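You operate a simulated robot arm through the tools that you are given. There is no shell and no other tool. Be economical: measure what you need, move in short steps, check, and stop when the job is done.

You run a simulated robot arm. Do the job below in one go: nothing can be reset, and whatever is moved stays where it is left.

Task
Stop the stacker, run its two trays out on Empty, then set Auto.
Fine: black button first; green button to run them out; Auto once they stand on the outfeed rollers; leave the other trays and switches.

It is judged by the outcome, as a careful person would: the job done as asked, and still so three seconds after it is handed in. It fails if anything else is knocked over, pushed out of place, dropped, spilled or broken.

Robot
A 6-joint arm with a two-finger parallel gripper, fixed in place. Base frame: the origin is at the foot of the arm, x ahead of it, y to its left, z up. Units: m, rad, N and s.
With the tool pointing down near the work surface it reaches from about 0.1 to 0.64 m from the base axis. Its first joint turns from -1.152 to 1.152 rad. Payload 2.9 kg.
The tool frame sits at the grasp point between the pads (the TCP): z along the fingers, y along the line on which they close. The tips reach 0.03 m beyond it. Largest opening 0.11 m; finger width 0.02, thickness 0.01; the body of the gripper, 0.048 by 0.112 m, starts 0.055 m behind the TCP.
Orientation is told as [roll, pitch, yaw] about the base's x, y, z axes, in that order, counted from this pose: with the fingers straight down and closing along the base's y, the tool's x points along the base's -x, its y along +y and its z along -z.

Tools
- The arm moves only by the tool apply_moves. Its argument "plan" is text: rows parted by semicolons, each of 7 numbers parted by spaces: the closure in counts, from 0 (fully open) to 255 (shut), then the shift along the tool's x, y, z in m, then the turn, a rotation vector about the tool's x, y, z in rad. In form: hand x y z rx ry rz; .... A call has 1 to 20 rows; each row is the pose to reach, as a shift and turn from the pose commanded when the call began, along the tool's axes at that moment. Each row takes 0.2 s and may step no farther than 0.05 m and 0.15 rad from the row before; otherwise, or with a gripper value out of range, the whole call is refused. A pose out of reach is approached as far as the arm can. The call stops where the force on the tool passes 40 N (or 10 N more than at its start, if that is more) or the arm is blocked; 0.2 s more then pass. The fingers move at their own pace (about 0.108 m/s each) and stop on an object; they squeeze with about 42 N. The grip force told is the motor's: it shows also when the fingers shut on nothing. Time passes only in rows, and 0.2 s behind the last, so rows that repeat a pose let the fingers close. The reply holds the time, the measured pose of the TCP, the force on the tool along the base axes, the opening and the grip force, in the units named above and with some noise.
- Cameras (640 x 400 px; columns grow to the right, rows downward): "scene" is fixed at [0.0768, 0.422, 1.3924]; the picture's right is [-0.82, -0.58, 0.00], its down [-0.35, 0.49, -0.80] and it looks along [0.46, -0.65, -0.60] (base axes); focal length 325 px, centre (320, 200). "wrist" rides on the gripper at [-0.036, 0, -0.057] in the tool frame; the picture's right is [0.00, -1.00, 0.00], its down [0.97, 0.00, -0.24] and it looks along [0.24, 0.00, 0.97] (tool axes); focal length 218 px, centre (320, 200).
- camera(camera): a new picture of that camera. No time passes.
- pixel_to_xyz(camera, pixels): for up to 12 pixels [column, row] of the newest picture of that camera ("zoom" is the newest enlarged one), the place [x, y, z] in the base frame of the surface seen there, good to about 0.002 m, but the place of the scene camera against the robot may be out by one fixed shift of up to 0.018 m in any direction. No time passes.
- enlarge(camera, box): a new picture of the part [left, top, right, bottom] of that camera's present view, enlarged. No time passes.
- finish_job(): hands the job in; it is judged then, once.

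Go step by step. Measure first, check grasps and placings, and put right what went wrong. The budget is 80 turns and 38 pictures, counting those below and the enlarged ones. Unless the task says otherwise, let go and move clear before handing in, and close with one line.

The tools are called by a JSON object that holds its "op" and its "data". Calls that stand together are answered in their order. apply_moves: Moves the arm, as the interface text tells. Its arguments: {"type":"object","properties":{"plan":{"type":"string"}},"required":["plan"]} The other tools are called the same way: camera (camera) takes a picture; pixel_to_xyz (camera, pixels) gives the place of the surface under pixels of a picture; enlarge (camera, box) takes an enlarged picture of a part of a camera's view; finish_job () hands the job in.

At the start:

```text
time: 0.0
tcp_pos: [0.3261, -0.2112, 1.0419]
ee_rot: [0.0, -0.001, 0.0]
ft_force: [-0.8, -0.2, 0.1]
opening: 0.1101
finger_force: 0.2
```

scene: 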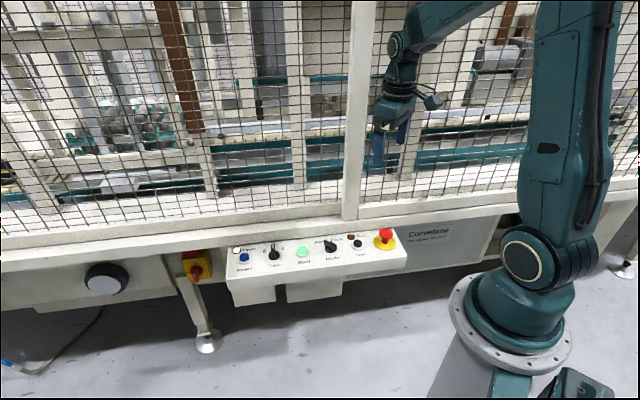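
wrist: 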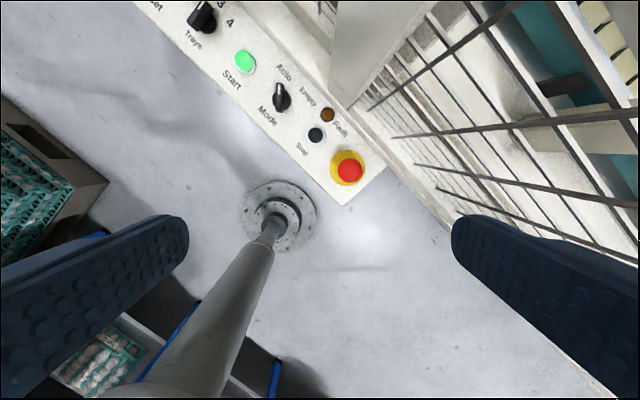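

The scene shows the panel around (240-400, 225-290), with the black Stop near (358,243), the green Start near (303,252) and the Mode knob near (330,245). I'll enlarge both views for detail.

{"op": "enlarge", "data": {"camera": "scene", "box": [220, 215, 420, 305]}}

{"op": "enlarge", "data": {"camera": "wrist", "box": [130, 0, 400, 200]}}

{"op": "pixel_to_xyz", "data": {"camera": "wrist", "pixels": [[316, 134], [245, 62], [281, 97], [278, 88], [280, 108], [300, 130], [265, 70], [347, 168], [327, 115], [203, 15], [232, 100], [350, 200]]}}

{"op": "enlarge", "data": {"camera": "scene", "box": [0, 0, 400, 250]}}

```text
3.20 times, centred on (320, 260) of scene
```

zoom: 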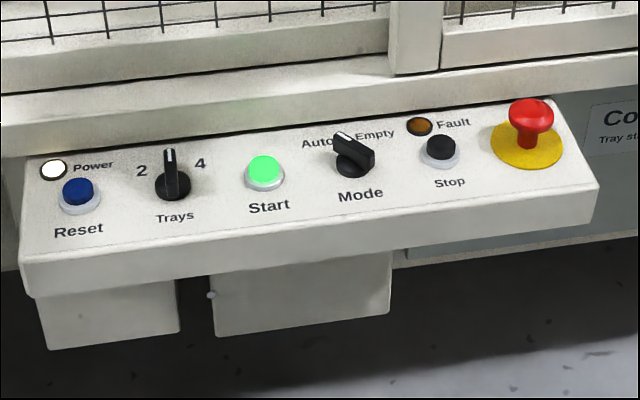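

```text
2.00 times, centred on (265, 100) of wrist
```

zoom: 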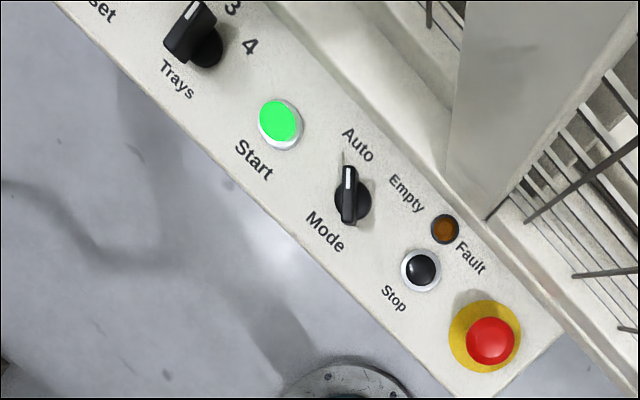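

```text
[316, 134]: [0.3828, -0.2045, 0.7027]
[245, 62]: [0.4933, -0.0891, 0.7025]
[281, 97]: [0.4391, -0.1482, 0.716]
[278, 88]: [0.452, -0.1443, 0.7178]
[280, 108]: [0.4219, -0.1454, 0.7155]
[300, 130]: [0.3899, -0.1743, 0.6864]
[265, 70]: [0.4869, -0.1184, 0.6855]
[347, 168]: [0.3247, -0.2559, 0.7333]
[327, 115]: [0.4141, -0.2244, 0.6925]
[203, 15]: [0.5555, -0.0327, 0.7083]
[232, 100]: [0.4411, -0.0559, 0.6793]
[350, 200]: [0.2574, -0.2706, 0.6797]
```

```text
1.60 times, centred on (200, 125) of scene
```

zoom: 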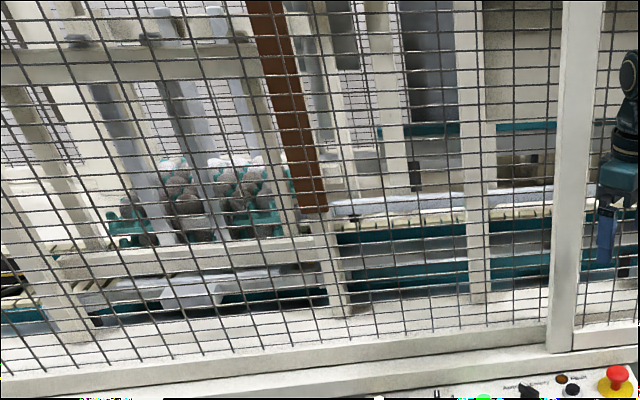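

Mode points at Auto now, and the panel runs diagonally with Stop at about (0.383,-0.205,0.703). I'll measure the panel slope, the button rims and the fence post clearance.

{"op": "pixel_to_xyz", "data": {"camera": "wrist", "pixels": [[235, 90], [275, 55], [290, 152], [335, 100], [310, 160], [355, 130], [265, 105], [305, 75], [375, 100], [350, 60], [400, 130], [320, 200]]}}

{"op": "camera", "data": {"camera": "scene"}}

```text
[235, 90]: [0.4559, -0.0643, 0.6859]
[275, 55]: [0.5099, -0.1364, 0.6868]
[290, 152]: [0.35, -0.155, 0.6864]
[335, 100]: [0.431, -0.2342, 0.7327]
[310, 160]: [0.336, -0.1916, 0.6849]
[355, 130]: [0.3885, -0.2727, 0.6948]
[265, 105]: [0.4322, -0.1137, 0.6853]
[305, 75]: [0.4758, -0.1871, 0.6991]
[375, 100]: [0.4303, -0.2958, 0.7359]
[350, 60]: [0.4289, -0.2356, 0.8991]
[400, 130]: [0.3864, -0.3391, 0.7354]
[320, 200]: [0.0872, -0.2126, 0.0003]
```

```text
32 pictures are left
```

scene: 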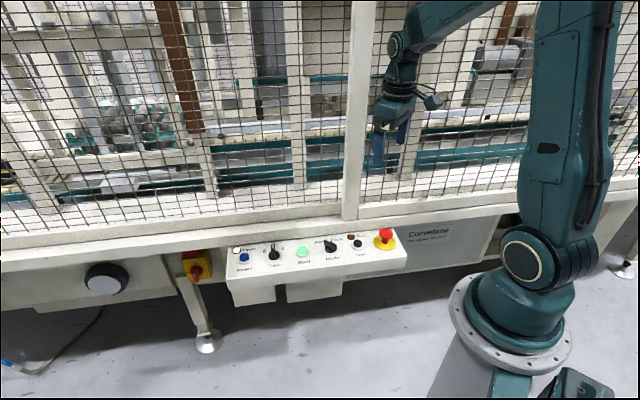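

The panel is flat at z≈0.686, and a post stands only about 0.054 m behind Stop. I'll yaw +0.8 rad and press with the open fence-side finger, so the gripper body stays away from the post; first I move to a hover.

{"op": "apply_moves", "data": {"plan": "0 -0.00225 0.008 0.042 0 0 -0.134; 0 -0.0045 0.016 0.084 0 0 -0.268; 0 -0.00675 0.024 0.126 0 0 -0.402; 0 -0.009 0.032 0.168 0 0 -0.537; 0 -0.01125 0.040 0.210 0 0 -0.671; 0 -0.0135 0.0481 0.245 0 0 -0.806; 0 -0.0135 0.0481 0.245 0 0 -0.806"}}

{"op": "camera", "data": {"camera": "wrist"}}

{"op": "enlarge", "data": {"camera": "scene", "box": [220, 105, 480, 305]}}

```text
time: 1.6
tcp_pos: [0.3397, -0.1628, 0.7977]
ee_rot: [0.0, 0.0, 0.808]
ft_force: [-0.8, -1.3, 1.0]
opening: 0.1103
finger_force: 0.0
```

```text
31 pictures are left
```

wrist: 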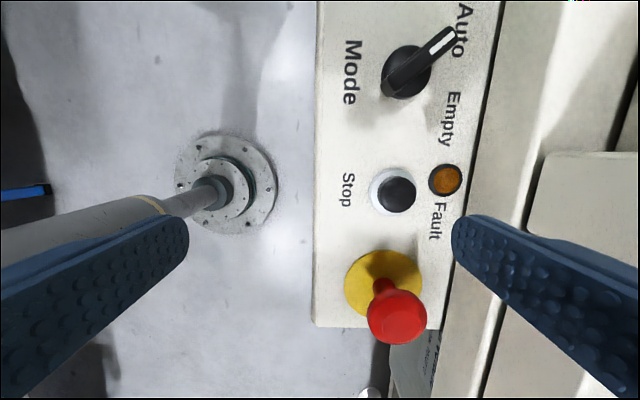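

```text
2.00 times, centred on (350, 205) of scene
```

zoom: 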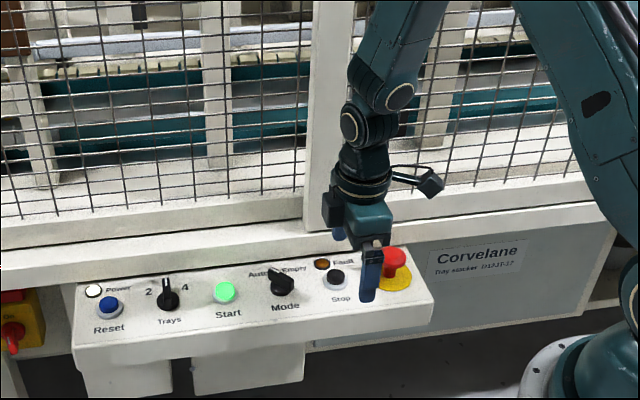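

Hover reached; Stop appears at wrist (397,194) and Mode at (410,72). I'll measure both again from here.

{"op": "pixel_to_xyz", "data": {"camera": "wrist", "pixels": [[397, 194], [384, 194], [412, 194], [397, 180], [397, 208], [375, 190], [398, 320], [440, 42], [420, 62], [400, 80], [385, 93], [455, 180]]}}

```text
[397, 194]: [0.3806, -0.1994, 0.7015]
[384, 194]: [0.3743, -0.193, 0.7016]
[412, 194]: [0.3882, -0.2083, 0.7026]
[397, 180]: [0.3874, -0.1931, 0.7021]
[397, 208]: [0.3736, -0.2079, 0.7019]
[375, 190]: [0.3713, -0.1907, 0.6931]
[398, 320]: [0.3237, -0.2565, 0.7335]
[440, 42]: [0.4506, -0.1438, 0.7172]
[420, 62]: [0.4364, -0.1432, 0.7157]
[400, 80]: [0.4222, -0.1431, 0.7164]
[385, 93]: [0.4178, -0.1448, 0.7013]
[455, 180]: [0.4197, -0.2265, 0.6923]
```

Stop's centre is about (0.381,-0.200,0.702), and the tip is about 0.066 m above it. I'll shift slightly, press a few millimetres, and retreat.

{"op": "apply_moves", "data": {"plan": "0 -0.0013 0.004 0.03 0 0 0; 0 -0.0013 0.004 0.055 0 0 0; 0 -0.0013 0.004 0.063 0 0 0; 0 -0.0013 0.004 0.067 0 0 0; 0 -0.0013 0.004 0.070 0 0 0; 0 -0.0013 0.004 0.0725 0 0 0; 0 -0.0013 0.004 0.0725 0 0 0"}}

{"op": "enlarge", "data": {"camera": "scene", "box": [220, 105, 480, 305]}}

```text
time: 3.2
tcp_pos: [0.3384, -0.158, 0.7246]
ee_rot: [-0.003, -0.003, 0.808]
ft_force: [0.4, 2.9, 12.4]
opening: 0.1092
finger_force: 0.0
```

```text
2.00 times, centred on (350, 205) of scene
```

zoom: 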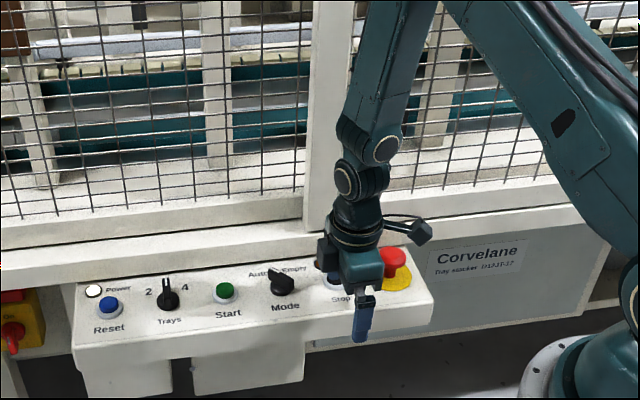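

The green lamp went out on the press, so the stacker is stopped. Next I raise, slide along the panel, turn back to yaw 0 and hover over the Mode knob with the fingers half closed.

{"op": "apply_moves", "data": {"plan": "0 0 0 -0.04 0 0 0; 60 0 0 -0.08 0 0 0; 140 -0.035 0 -0.08 0 0 0.14; 140 -0.078 0 -0.08 0 0 0.28; 140 -0.078 -0.02 -0.08 0 0 0.42; 140 -0.078 -0.04 -0.08 0 0 0.56; 140 -0.078 -0.0596 -0.08 0 0 0.70; 140 -0.078 -0.0596 -0.08 0 0 0.806; 140 -0.078 -0.0596 -0.08 0 0 0.806"}}

{"op": "camera", "data": {"camera": "wrist"}}

{"op": "enlarge", "data": {"camera": "scene", "box": [220, 105, 480, 305]}}

```text
time: 5.2
tcp_pos: [0.4357, -0.1432, 0.8053]
ee_rot: [-0.001, -0.001, -0.002]
ft_force: [-1.3, 0.4, -0.1]
opening: 0.0496
finger_force: 0.1
```

```text
28 pictures are left
```

wrist: 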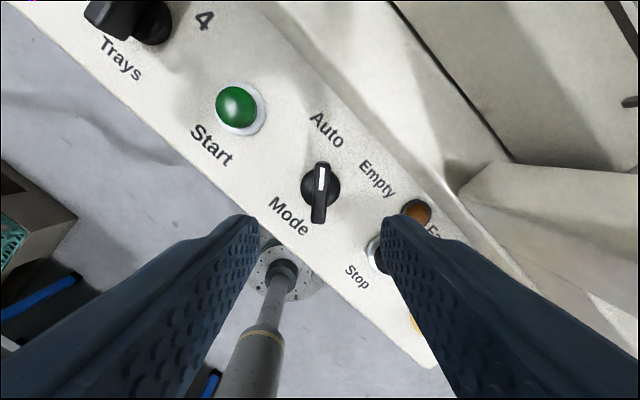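

```text
2.00 times, centred on (350, 205) of scene
```

zoom: 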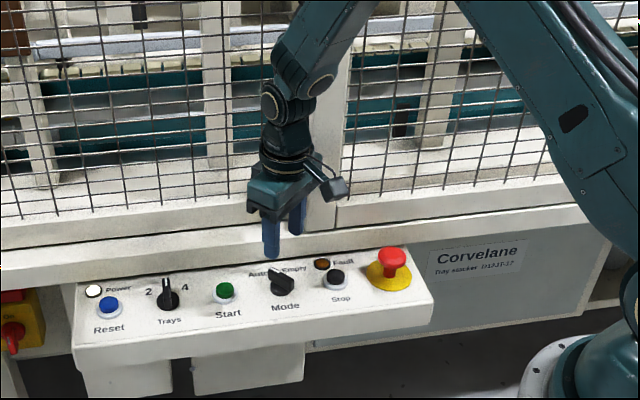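

The knob sits centred at wrist (320,190), and the hover lines up with it. I'll measure its blade ends and base disc, plus the Start centre.

{"op": "pixel_to_xyz", "data": {"camera": "wrist", "pixels": [[321, 165], [320, 190], [318, 220], [313, 190], [327, 190], [304, 188], [336, 188], [334, 198], [236, 104], [222, 104], [252, 104], [236, 118]]}}

{"op": "enlarge", "data": {"camera": "wrist", "box": [270, 145, 370, 235]}}

```text
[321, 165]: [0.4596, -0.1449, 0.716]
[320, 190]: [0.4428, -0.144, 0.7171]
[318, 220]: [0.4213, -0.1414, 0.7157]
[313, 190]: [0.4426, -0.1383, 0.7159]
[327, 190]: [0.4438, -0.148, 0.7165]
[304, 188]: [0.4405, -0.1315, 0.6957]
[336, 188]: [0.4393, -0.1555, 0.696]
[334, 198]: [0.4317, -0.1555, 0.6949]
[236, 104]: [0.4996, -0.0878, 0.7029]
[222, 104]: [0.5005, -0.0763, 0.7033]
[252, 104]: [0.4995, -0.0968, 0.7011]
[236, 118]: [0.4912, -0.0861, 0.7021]
```

```text
4.44 times, centred on (320, 190) of wrist
```

zoom: 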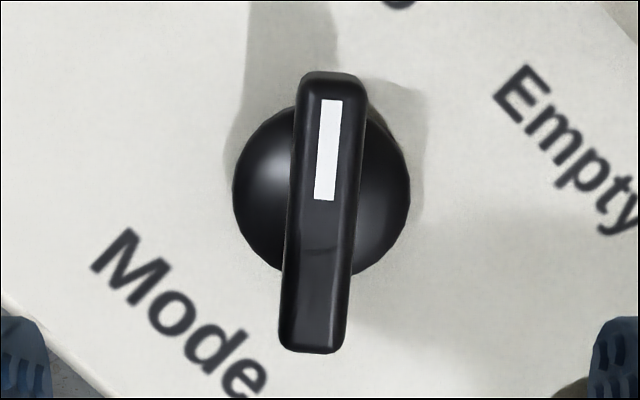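

The blade centre is (0.440,-0.143), its top is at z 0.717, it points about -5°, and the disc top is at 0.696. I'll descend with the tips to about 0.701 and close on the blade.

{"op": "apply_moves", "data": {"plan": "140 -0.005 0.001 0.03 0 0 0.07; 140 -0.005 0.001 0.055 0 0 0.07; 140 -0.005 0.001 0.073 0 0 0.07; 180 -0.005 0.001 0.073 0 0 0.07; 220 -0.005 0.001 0.073 0 0 0.07; 255 -0.005 0.001 0.073 0 0 0.07; 255 -0.005 0.001 0.073 0 0 0.07"}}

{"op": "camera", "data": {"camera": "wrist"}}

```text
time: 6.8
tcp_pos: [0.44, -0.1434, 0.7308]
ee_rot: [-0.002, -0.001, -0.072]
ft_force: [1.6, -7.3, -4.7]
opening: 0.0107
finger_force: 45.2
```

```text
25 pictures are left
```

wrist: 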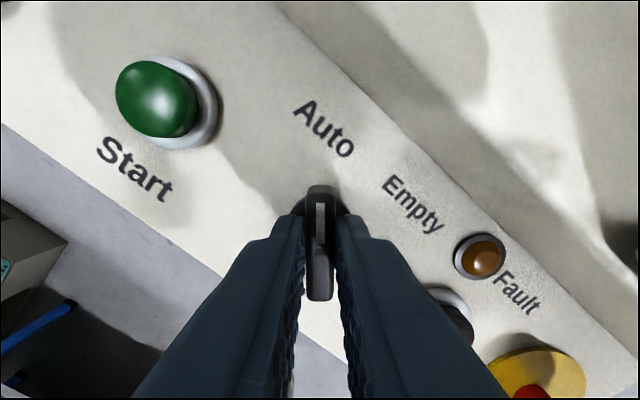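

The blade is gripped (opening 0.0107), and Empty lies clockwise, symmetric about the panel normal. I'll turn about 1.38 rad in steps.

{"op": "apply_moves", "data": {"plan": "255 0 0 0 0 0 0.14; 255 0 0 0 0 0 0.28; 255 0 0 0 0 0 0.42; 255 0 0 0 0 0 0.56; 255 0 0 0 0 0 0.70; 255 0 0 0 0 0 0.84; 255 0 0 0 0 0 0.98; 255 0 0 0 0 0 1.12; 255 0 0 0 0 0 1.26; 255 0 0 0 0 0 1.38; 255 0 0 0 0 0 1.38"}}

{"op": "camera", "data": {"camera": "wrist"}}

```text
time: 8.1
tcp_pos: [0.4403, -0.1436, 0.7319]
ee_rot: [-0.003, -0.005, -0.824]
ft_force: [3.9, -2.3, -6.7]
opening: 0.0105
finger_force: 45.0
stopped in row 6: the force on the tool passed its limit (the readings are from after the stop); the commanded pose is now the measured one
```

```text
24 pictures are left
```

wrist: 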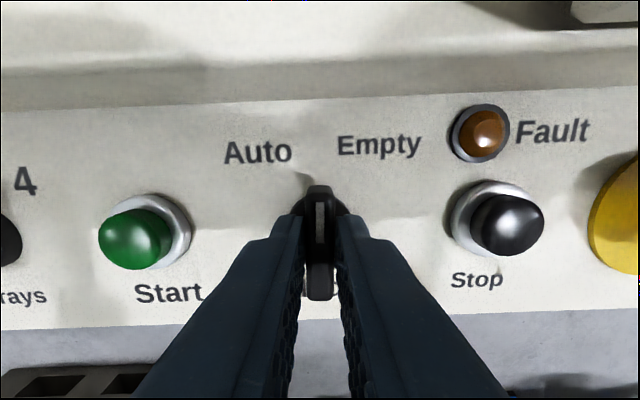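

The turn stopped half-way at about the panel normal, and the residual force is small, so it looks like the detent hump between the two positions. I'll continue in smaller steps.

{"op": "apply_moves", "data": {"plan": "255 0 0 0 0 0 0.08; 255 0 0 0 0 0 0.16; 255 0 0 0 0 0 0.24; 255 0 0 0 0 0 0.32; 255 0 0 0 0 0 0.40; 255 0 0 0 0 0 0.48; 255 0 0 0 0 0 0.56; 255 0 0 0 0 0 0.63; 255 0 0 0 0 0 0.63"}}

{"op": "camera", "data": {"camera": "wrist"}}

```text
time: 10.1
tcp_pos: [0.4395, -0.1451, 0.7329]
ee_rot: [-0.002, -0.007, -1.458]
ft_force: [-0.6, -16.2, -20.5]
opening: 0.0108
finger_force: 44.6
```

```text
23 pictures are left
```

wrist: 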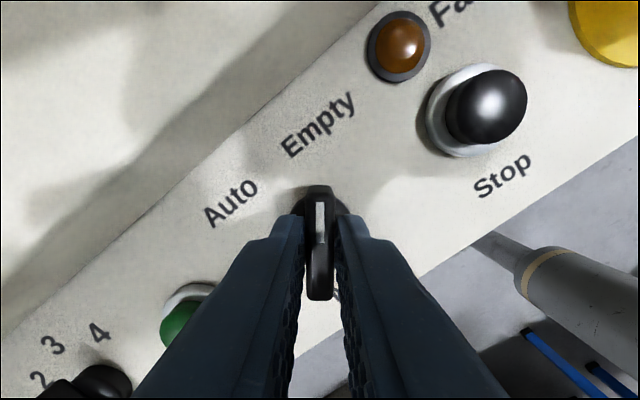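

The pointer now lines up with the Empty label. I'll release and lift to check it stays there.

{"op": "apply_moves", "data": {"plan": "200 0 0 0 0 0 0; 150 0 0 0 0 0 0; 140 0 0 0 0 0 0; 140 0 0 -0.03 0 0 0; 140 0 0 -0.07 0 0 0; 140 0 0 -0.08 0 0 0"}}

{"op": "camera", "data": {"camera": "wrist"}}

{"op": "enlarge", "data": {"camera": "scene", "box": [220, 105, 480, 305]}}

```text
time: 11.5
tcp_pos: [0.44, -0.143, 0.8124]
ee_rot: [0.0, -0.005, -1.454]
ft_force: [-0.5, 0.3, -0.5]
opening: 0.05
finger_force: 0.2
```

```text
22 pictures are left
```

wrist: 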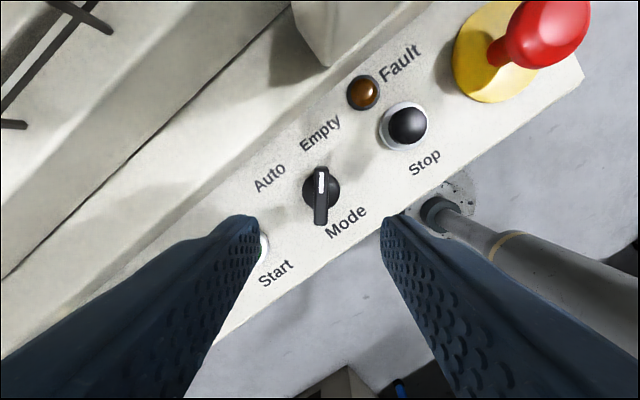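

```text
2.00 times, centred on (350, 205) of scene
```

zoom: 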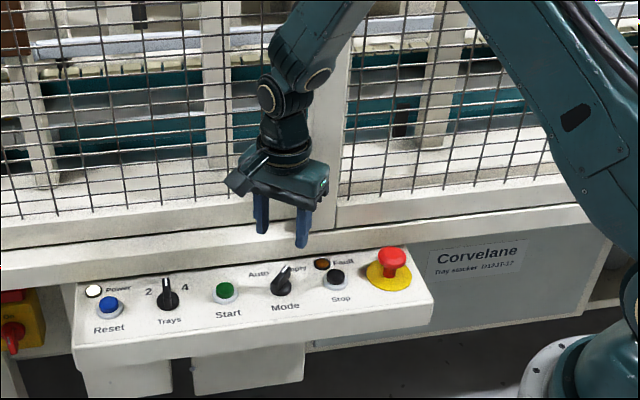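

Mode holds on Empty. I'll close the fingers and move over Start, at about (0.498,-0.0865).

{"op": "apply_moves", "data": {"plan": "180 0.0167 0.0213 0 0 0 0; 220 0.0333 0.0426 0 0 0 0; 255 0.05 0.0639 0 0 0 0; 255 0.05 0.0639 0.03 0 0 0; 255 0.05 0.0639 0.05 0 0 0; 255 0.05 0.0639 0.05 0 0 0"}}

{"op": "camera", "data": {"camera": "wrist"}}

```text
time: 12.9
tcp_pos: [0.4971, -0.0864, 0.7614]
ee_rot: [0.001, -0.005, -1.454]
ft_force: [0.3, 0.3, -0.6]
opening: 0.0
finger_force: 37.6
```

```text
20 pictures are left
```

wrist: 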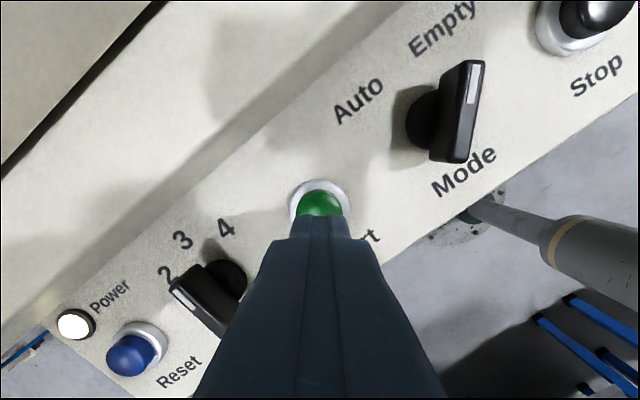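

The closed tip is centred over Start at (320,205). I'll press about 6 mm past contact and lift.

{"op": "apply_moves", "data": {"plan": "255 0 0 0.02 0 0 0; 255 0 0 0.027 0 0 0; 255 0 0 0.031 0 0 0; 255 0 0 0.034 0 0 0; 255 0 0 0.0365 0 0 0; 255 0 0 0.0365 0 0 0; 255 0 0 0.02 0 0 0; 255 0 0 -0.02 0 0 0; 255 0 0 -0.05 0 0 0"}}

{"op": "camera", "data": {"camera": "scene"}}

```text
time: 14.9
tcp_pos: [0.4967, -0.0866, 0.8126]
ee_rot: [-0.004, -0.006, -1.453]
ft_force: [0.6, -0.4, 0.4]
opening: 0.0
finger_force: 37.7
```

```text
19 pictures are left
```

scene: 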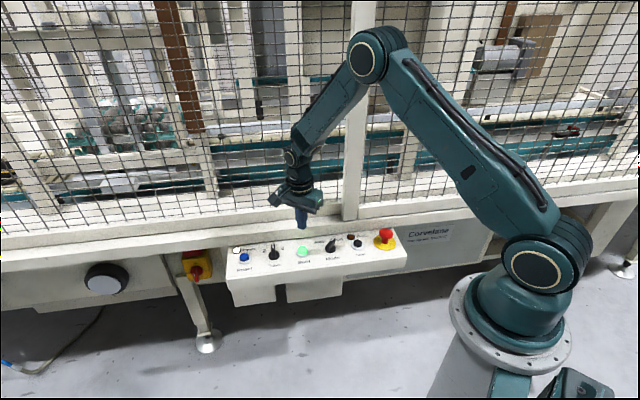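

Start is lit green, so the Empty run has begun. I'll go back to hover over the knob while the trays run out, then compare pictures.

{"op": "apply_moves", "data": {"plan": "200 -0.0167 -0.0213 -0.05 0 0 0; 140 -0.0333 -0.0426 -0.05 0 0 0; 140 -0.05 -0.0639 -0.05 0 0 0; 140 -0.05 -0.0639 -0.05 0 0 0; 140 -0.05 -0.0639 -0.05 0 0 0"}}

{"op": "enlarge", "data": {"camera": "scene", "box": [0, 0, 640, 230]}}

{"op": "enlarge", "data": {"camera": "scene", "box": [40, 80, 240, 205]}}

```text
refused: row 1 steps farther than a row can; nothing moved
```

```text
1.00 times, centred on (320, 115) of scene
```

zoom: 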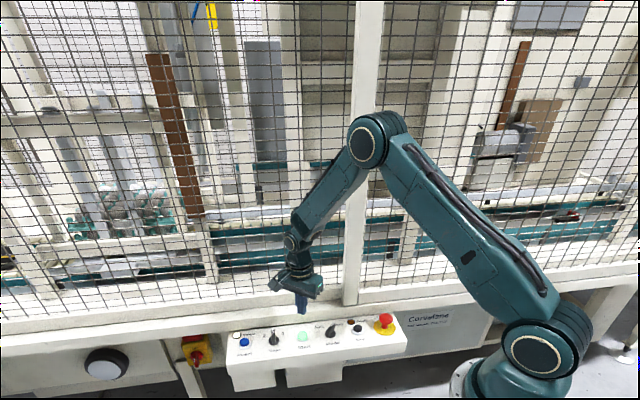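

```text
3.20 times, centred on (140, 142) of scene
```

zoom: 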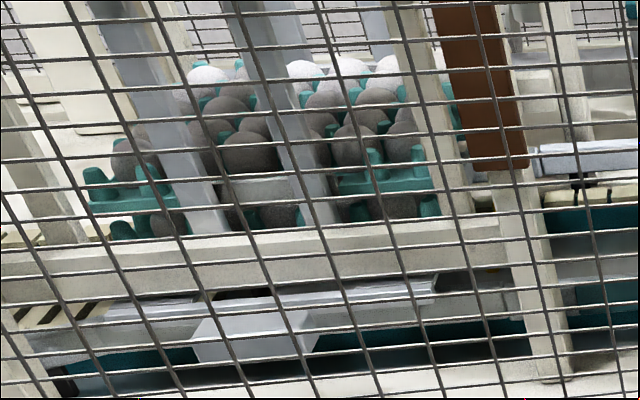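

That call was refused because of my z offset. The stacker at (140,140) still holds its egg trays. I'll redo the return to the knob hover at constant height.

{"op": "apply_moves", "data": {"plan": "200 -0.0167 -0.0213 0 0 0 0; 140 -0.0333 -0.0426 0 0 0 0; 140 -0.05 -0.0639 0 0 0 0; 140 -0.05 -0.0639 0 0 0 0; 140 -0.05 -0.0639 0 0 0 0; 140 -0.05 -0.0639 0 0 0 0; 140 -0.05 -0.0639 0 0 0 0; 140 -0.05 -0.0639 0 0 0 0; 140 -0.05 -0.0639 0 0 0 0; 140 -0.05 -0.0639 0 0 0 0"}}

{"op": "camera", "data": {"camera": "scene"}}

```text
time: 17.1
tcp_pos: [0.4415, -0.1431, 0.8114]
ee_rot: [-0.001, -0.006, -1.454]
ft_force: [0.2, -0.1, -0.6]
opening: 0.0497
finger_force: 0.1
```

```text
16 pictures are left
```

scene: 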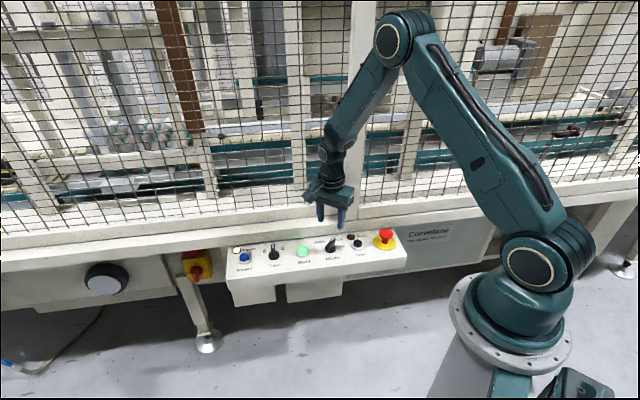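

The stack around (150,135) is changing: one tray looks lower or gone. I'll wait in place for a few seconds and look again.

{"op": "apply_moves", "data": {"plan": "140 0 0 0 0 0 0; 140 0 0 0 0 0 0; 140 0 0 0 0 0 0; 140 0 0 0 0 0 0; 140 0 0 0 0 0 0; 140 0 0 0 0 0 0; 140 0 0 0 0 0 0; 140 0 0 0 0 0 0; 140 0 0 0 0 0 0; 140 0 0 0 0 0 0"}}

{"op": "enlarge", "data": {"camera": "scene", "box": [0, 60, 320, 220]}}

```text
time: 19.3
tcp_pos: [0.4415, -0.1419, 0.8121]
ee_rot: [0.001, -0.006, -1.452]
ft_force: [-0.1, -0.3, 0.2]
opening: 0.0495
finger_force: 0.1
```

```text
2.00 times, centred on (160, 140) of scene
```

zoom: 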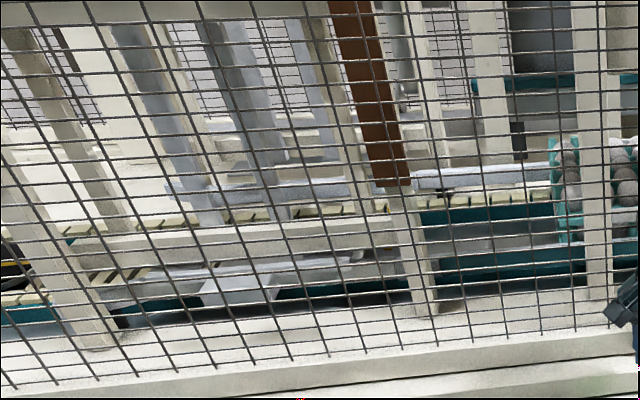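

The stack has left the stacker and is travelling right, now near scene (300,145). I'll keep waiting until it comes to rest on the rollers.

{"op": "apply_moves", "data": {"plan": "140 0 0 0 0 0 0; 140 0 0 0 0 0 0; 140 0 0 0 0 0 0; 140 0 0 0 0 0 0; 140 0 0 0 0 0 0; 140 0 0 0 0 0 0; 140 0 0 0 0 0 0; 140 0 0 0 0 0 0; 140 0 0 0 0 0 0; 140 0 0 0 0 0 0; 140 0 0 0 0 0 0; 140 0 0 0 0 0 0; 140 0 0 0 0 0 0; 140 0 0 0 0 0 0"}}

{"op": "camera", "data": {"camera": "scene"}}

```text
time: 22.3
tcp_pos: [0.4407, -0.1425, 0.8123]
ee_rot: [-0.001, -0.004, -1.455]
ft_force: [0.9, 0.3, 0.0]
opening: 0.0496
finger_force: 0.0
```

```text
14 pictures are left
```

scene: 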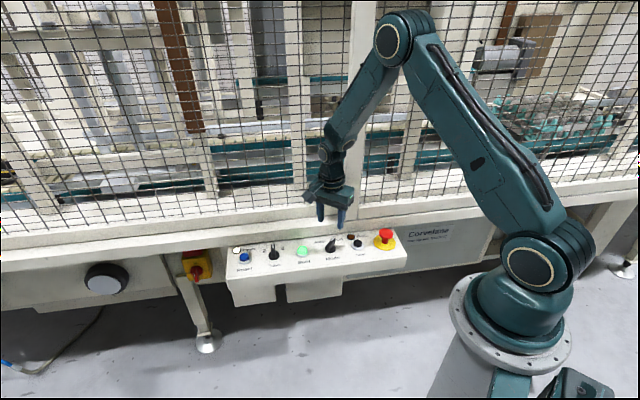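

The trays are now at about (570,120) on the right, and Start is still lit. I'll wait more and zoom there to see whether they have stopped.

{"op": "enlarge", "data": {"camera": "scene", "box": [440, 60, 640, 185]}}

{"op": "apply_moves", "data": {"plan": "140 0 0 0 0 0 0; 140 0 0 0 0 0 0; 140 0 0 0 0 0 0; 140 0 0 0 0 0 0; 140 0 0 0 0 0 0; 140 0 0 0 0 0 0; 140 0 0 0 0 0 0; 140 0 0 0 0 0 0; 140 0 0 0 0 0 0; 140 0 0 0 0 0 0"}}

{"op": "enlarge", "data": {"camera": "scene", "box": [440, 60, 640, 185]}}

```text
3.20 times, centred on (540, 122) of scene
```

zoom: 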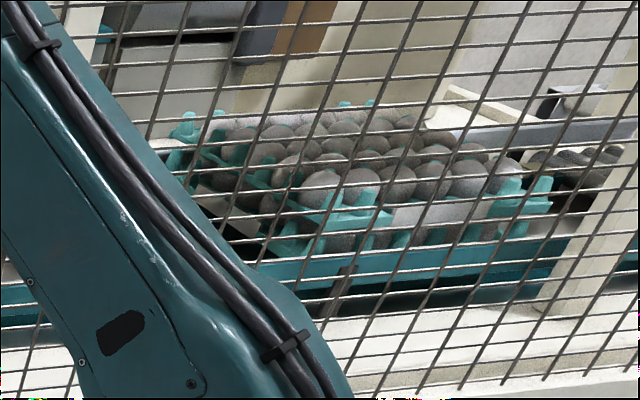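

```text
time: 24.5
tcp_pos: [0.4413, -0.1435, 0.8119]
ee_rot: [0.001, -0.006, -1.454]
ft_force: [0.6, 0.2, -0.6]
opening: 0.0493
finger_force: 0.1
```

```text
3.20 times, centred on (540, 122) of scene
```

zoom: 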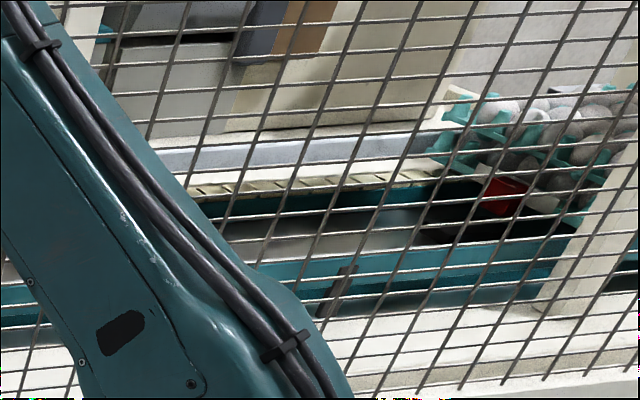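

They are still moving, now running onto the rollers at the right edge. I'll wait another 3 s.

{"op": "apply_moves", "data": {"plan": "140 0 0 0 0 0 0; 140 0 0 0 0 0 0; 140 0 0 0 0 0 0; 140 0 0 0 0 0 0; 140 0 0 0 0 0 0; 140 0 0 0 0 0 0; 140 0 0 0 0 0 0; 140 0 0 0 0 0 0; 140 0 0 0 0 0 0; 140 0 0 0 0 0 0; 140 0 0 0 0 0 0; 140 0 0 0 0 0 0; 140 0 0 0 0 0 0; 140 0 0 0 0 0 0"}}

{"op": "enlarge", "data": {"camera": "scene", "box": [440, 60, 640, 185]}}

```text
time: 27.5
tcp_pos: [0.4408, -0.1433, 0.8122]
ee_rot: [0.0, -0.006, -1.454]
ft_force: [0.0, 0.7, -0.5]
opening: 0.0499
finger_force: 0.0
```

```text
3.20 times, centred on (540, 122) of scene
```

zoom: 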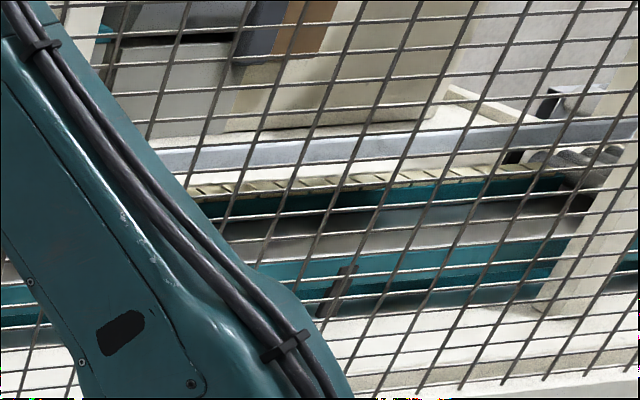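

The trays are past the right edge of this crop. I'll look at the full scene and the stacker for anything still moving.

{"op": "camera", "data": {"camera": "scene"}}

{"op": "enlarge", "data": {"camera": "scene", "box": [0, 60, 320, 220]}}

```text
10 pictures are left
```

scene: 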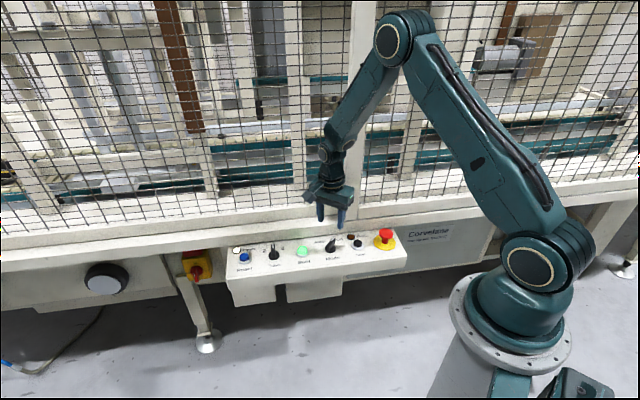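

```text
2.00 times, centred on (160, 140) of scene
```

zoom: 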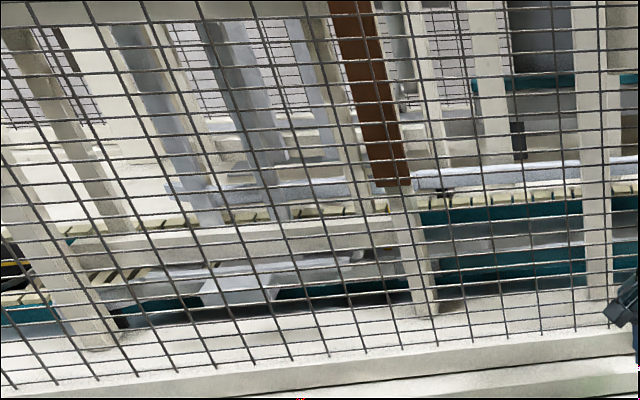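

The stacker is empty and the stack has run past the right edge, out of sight. I'll locate the outfeed so I can check it with the wrist camera.

{"op": "pixel_to_xyz", "data": {"camera": "scene", "pixels": [[628, 108], [636, 100], [620, 112], [600, 117], [580, 122], [638, 108], [480, 130], [260, 130], [620, 98], [630, 150]]}}

{"op": "apply_moves", "data": {"plan": "140 0 0 -0.04 0 0 0; 140 0 0 -0.08 0 0 0; 140 0 0 -0.12 0 0 0; 140 0 0 -0.16 0 0 0; 140 0 0 -0.20 0 0 0; 140 0 0 -0.20 0 0 0"}}

```text
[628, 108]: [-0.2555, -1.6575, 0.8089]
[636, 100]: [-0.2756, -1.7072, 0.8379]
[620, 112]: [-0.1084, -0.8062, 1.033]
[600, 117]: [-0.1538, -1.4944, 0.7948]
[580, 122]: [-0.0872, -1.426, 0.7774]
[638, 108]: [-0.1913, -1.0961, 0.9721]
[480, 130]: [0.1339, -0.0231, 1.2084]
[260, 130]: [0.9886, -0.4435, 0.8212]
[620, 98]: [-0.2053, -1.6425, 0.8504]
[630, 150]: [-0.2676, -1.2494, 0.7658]
```

```text
time: 28.9
tcp_pos: [0.4423, -0.1412, 1.0121]
ee_rot: [0.0, -0.005, -1.453]
ft_force: [-0.2, 0.8, 0.5]
opening: 0.0496
finger_force: 0.0
```

The rollers lie beyond about (-0.27,-1.7,0.83). I'll back away from the fence and tilt the wrist up toward them to look.

{"op": "apply_moves", "data": {"plan": "140 0.031 -0.0256 0 0 0 0; 140 0.062 -0.0512 0 0 0 0; 140 0.0925 -0.0768 0 0 0 0; 140 0.0925 -0.0768 0 0 -0.14 0; 140 0.0925 -0.0768 0 0 -0.28 0; 140 0.0925 -0.0768 0 0 -0.42 0; 140 0.0925 -0.0768 0 0 -0.56 0; 140 0.0925 -0.0768 0 0 -0.70 0; 140 0.0925 -0.0768 0 0 -0.84 0; 140 0.0925 -0.0768 0 0 -0.98 0; 140 0.0925 -0.0768 0 0 -1.1 0; 140 0.0925 -0.0768 0 0 -1.1 0; 140 0.0925 -0.0768 0 0 -1.1 0"}}

{"op": "camera", "data": {"camera": "wrist"}}

```text
time: 31.7
tcp_pos: [0.3528, -0.0588, 1.012]
ee_rot: [0.0, -1.105, -1.452]
ft_force: [1.1, 0.0, 0.1]
opening: 0.0496
finger_force: 0.0
```

```text
8 pictures are left
```

wrist: 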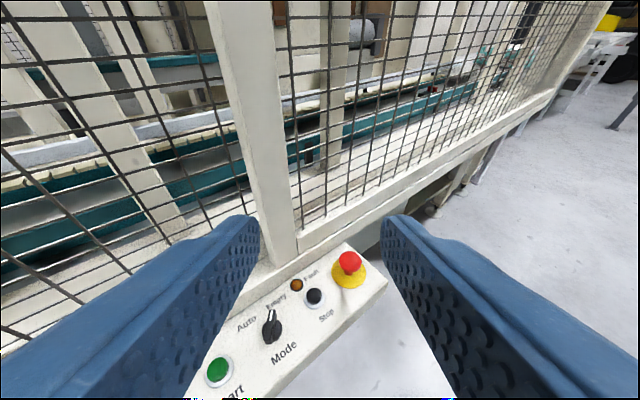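

The Start lamp is now off, so the run-out has ended, and trays are visible at about (500,55). I'll zoom there.

{"op": "enlarge", "data": {"camera": "wrist", "box": [410, 10, 570, 110]}}

```text
4.00 times, centred on (490, 60) of wrist
```

zoom: 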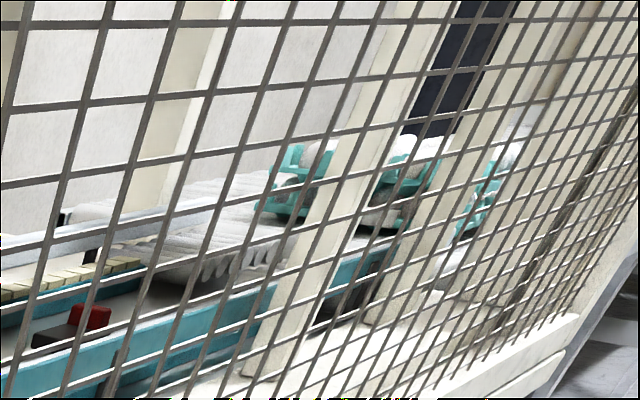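

The trays stand past the belt on the white rollers, and the lamp is out. I'll untilt first, then return to the knob.

{"op": "apply_moves", "data": {"plan": "140 0 0 0 0 0.14 0; 140 0 0 0 0 0.28 0; 140 0 0 0 0 0.42 0; 140 0 0 0 0 0.56 0; 140 0 0 0 0 0.70 0; 140 0 0 0 0 0.84 0; 140 0 0 0 0 0.98 0; 140 0 0 0 0 1.1 0; 140 0 0 0 0 1.1 0"}}

{"op": "apply_moves", "data": {"plan": "140 -0.031 0.0256 0 0 0 0; 140 -0.062 0.0512 0 0 0 0; 140 -0.0925 0.0768 0 0 0 0; 140 -0.0925 0.0768 0.04 0 0 0; 140 -0.0925 0.0768 0.08 0 0 0; 140 -0.0925 0.0768 0.12 0 0 0; 140 -0.0925 0.0768 0.16 0 0 0; 140 -0.0925 0.0768 0.20 0 0 0; 140 -0.0925 0.0768 0.20 0 0 0"}}

{"op": "camera", "data": {"camera": "wrist"}}

```text
time: 33.7
tcp_pos: [0.3528, -0.0596, 1.0117]
ee_rot: [-0.001, -0.004, -1.452]
ft_force: [0.0, -0.1, 0.5]
opening: 0.0495
finger_force: 0.0
```

```text
time: 35.7
tcp_pos: [0.4406, -0.1442, 0.8115]
ee_rot: [0.0, -0.005, -1.453]
ft_force: [-0.4, -0.5, 0.0]
opening: 0.0494
finger_force: 0.2
```

```text
6 pictures are left
```

wrist: 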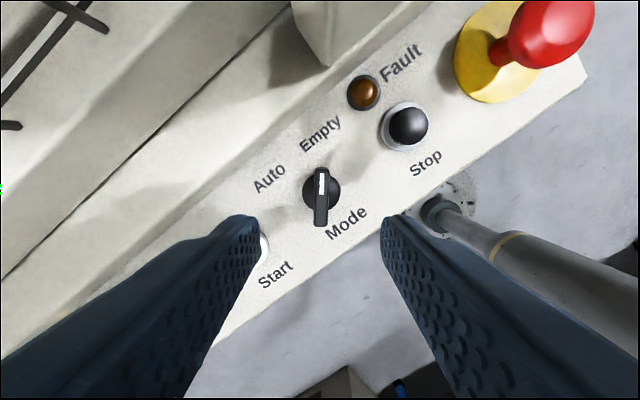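

The view matches the earlier hover, and the blade is centred at (320,195). I'll descend and grip the knob.

{"op": "apply_moves", "data": {"plan": "140 0 0 0.04 0 0 0; 140 0 0 0.065 0 0 0; 140 0 0 0.0805 0 0 0; 180 0 0 0.0805 0 0 0; 220 0 0 0.0805 0 0 0; 255 0 0 0.0805 0 0 0; 255 0 0 0.0805 0 0 0"}}

{"op": "apply_moves", "data": {"plan": "255 0 0 0 0 0 -0.08; 255 0 0 0 0 0 -0.16; 255 0 0 0 0 0 -0.24; 255 0 0 0 0 0 -0.32; 255 0 0 0 0 0 -0.40; 255 0 0 0 0 0 -0.48; 255 0 0 0 0 0 -0.56; 255 0 0 0 0 0 -0.64; 255 0 0 0 0 0 -0.72; 255 0 0 0 0 0 -0.80; 255 0 0 0 0 0 -0.88; 255 0 0 0 0 0 -0.96; 255 0 0 0 0 0 -1.04; 255 0 0 0 0 0 -1.12; 255 0 0 0 0 0 -1.20; 255 0 0 0 0 0 -1.28; 255 0 0 0 0 0 -1.36; 255 0 0 0 0 0 -1.38; 255 0 0 0 0 0 -1.38"}}

```text
time: 37.3
tcp_pos: [0.4397, -0.1458, 0.7316]
ee_rot: [-0.004, -0.005, -1.456]
ft_force: [-13.3, -3.3, 4.8]
opening: 0.0107
finger_force: 45.2
```

```text
time: 41.3
tcp_pos: [0.4413, -0.1433, 0.7318]
ee_rot: [-0.002, -0.002, -0.073]
ft_force: [7.0, 7.9, -2.8]
opening: 0.0109
finger_force: 45.2
```

The knob turned the full way back to yaw -0.073, the original Auto angle. I'll release, lift and check.

{"op": "apply_moves", "data": {"plan": "200 0 0 0 0 0 0; 150 0 0 0 0 0 0; 140 0 0 0 0 0 0; 140 0 0 -0.03 0 0 0; 140 0 0 -0.07 0 0 0; 140 0 0 -0.11 0 0 0; 140 0 0 -0.15 0 0 0; 140 0 0 -0.15 0 0 0"}}

{"op": "camera", "data": {"camera": "wrist"}}

{"op": "camera", "data": {"camera": "scene"}}

```text
time: 43.1
tcp_pos: [0.4397, -0.1439, 0.8812]
ee_rot: [-0.005, -0.001, -0.073]
ft_force: [-0.1, 0.2, 0.5]
opening: 0.0495
finger_force: 0.1
```

```text
5 pictures are left
```

wrist: 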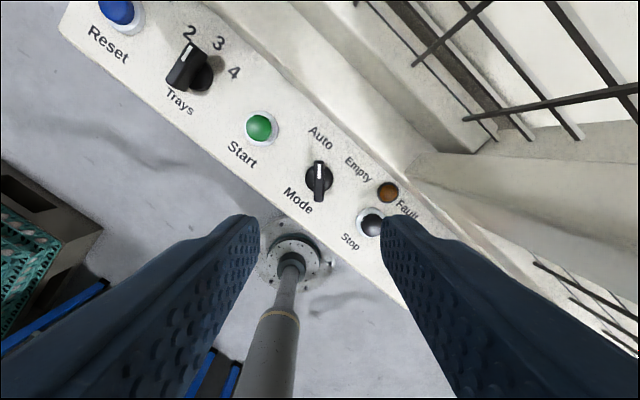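

```text
4 pictures are left
```

scene: 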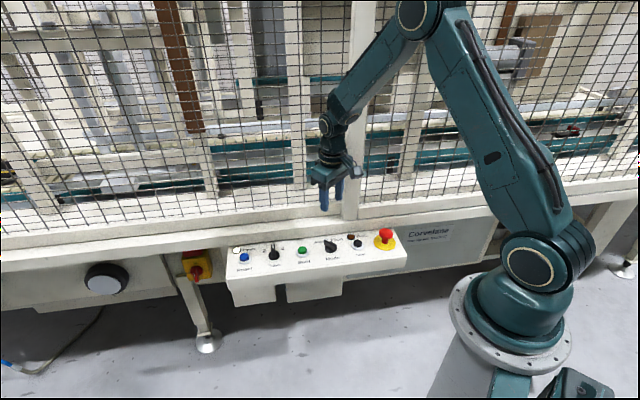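

Mode points at Auto (wrist (318,180)), Start and Fault are unlit, the stacker is empty and the arm is clear. I'll hand in.

{"op": "finish_job", "data": {}}

```text
The job is handed in.
```

The stacker was stopped with the black button, its two trays ran out on Empty and now stand on the outfeed rollers, and Mode is back on Auto; the other trays and switches were left alone.
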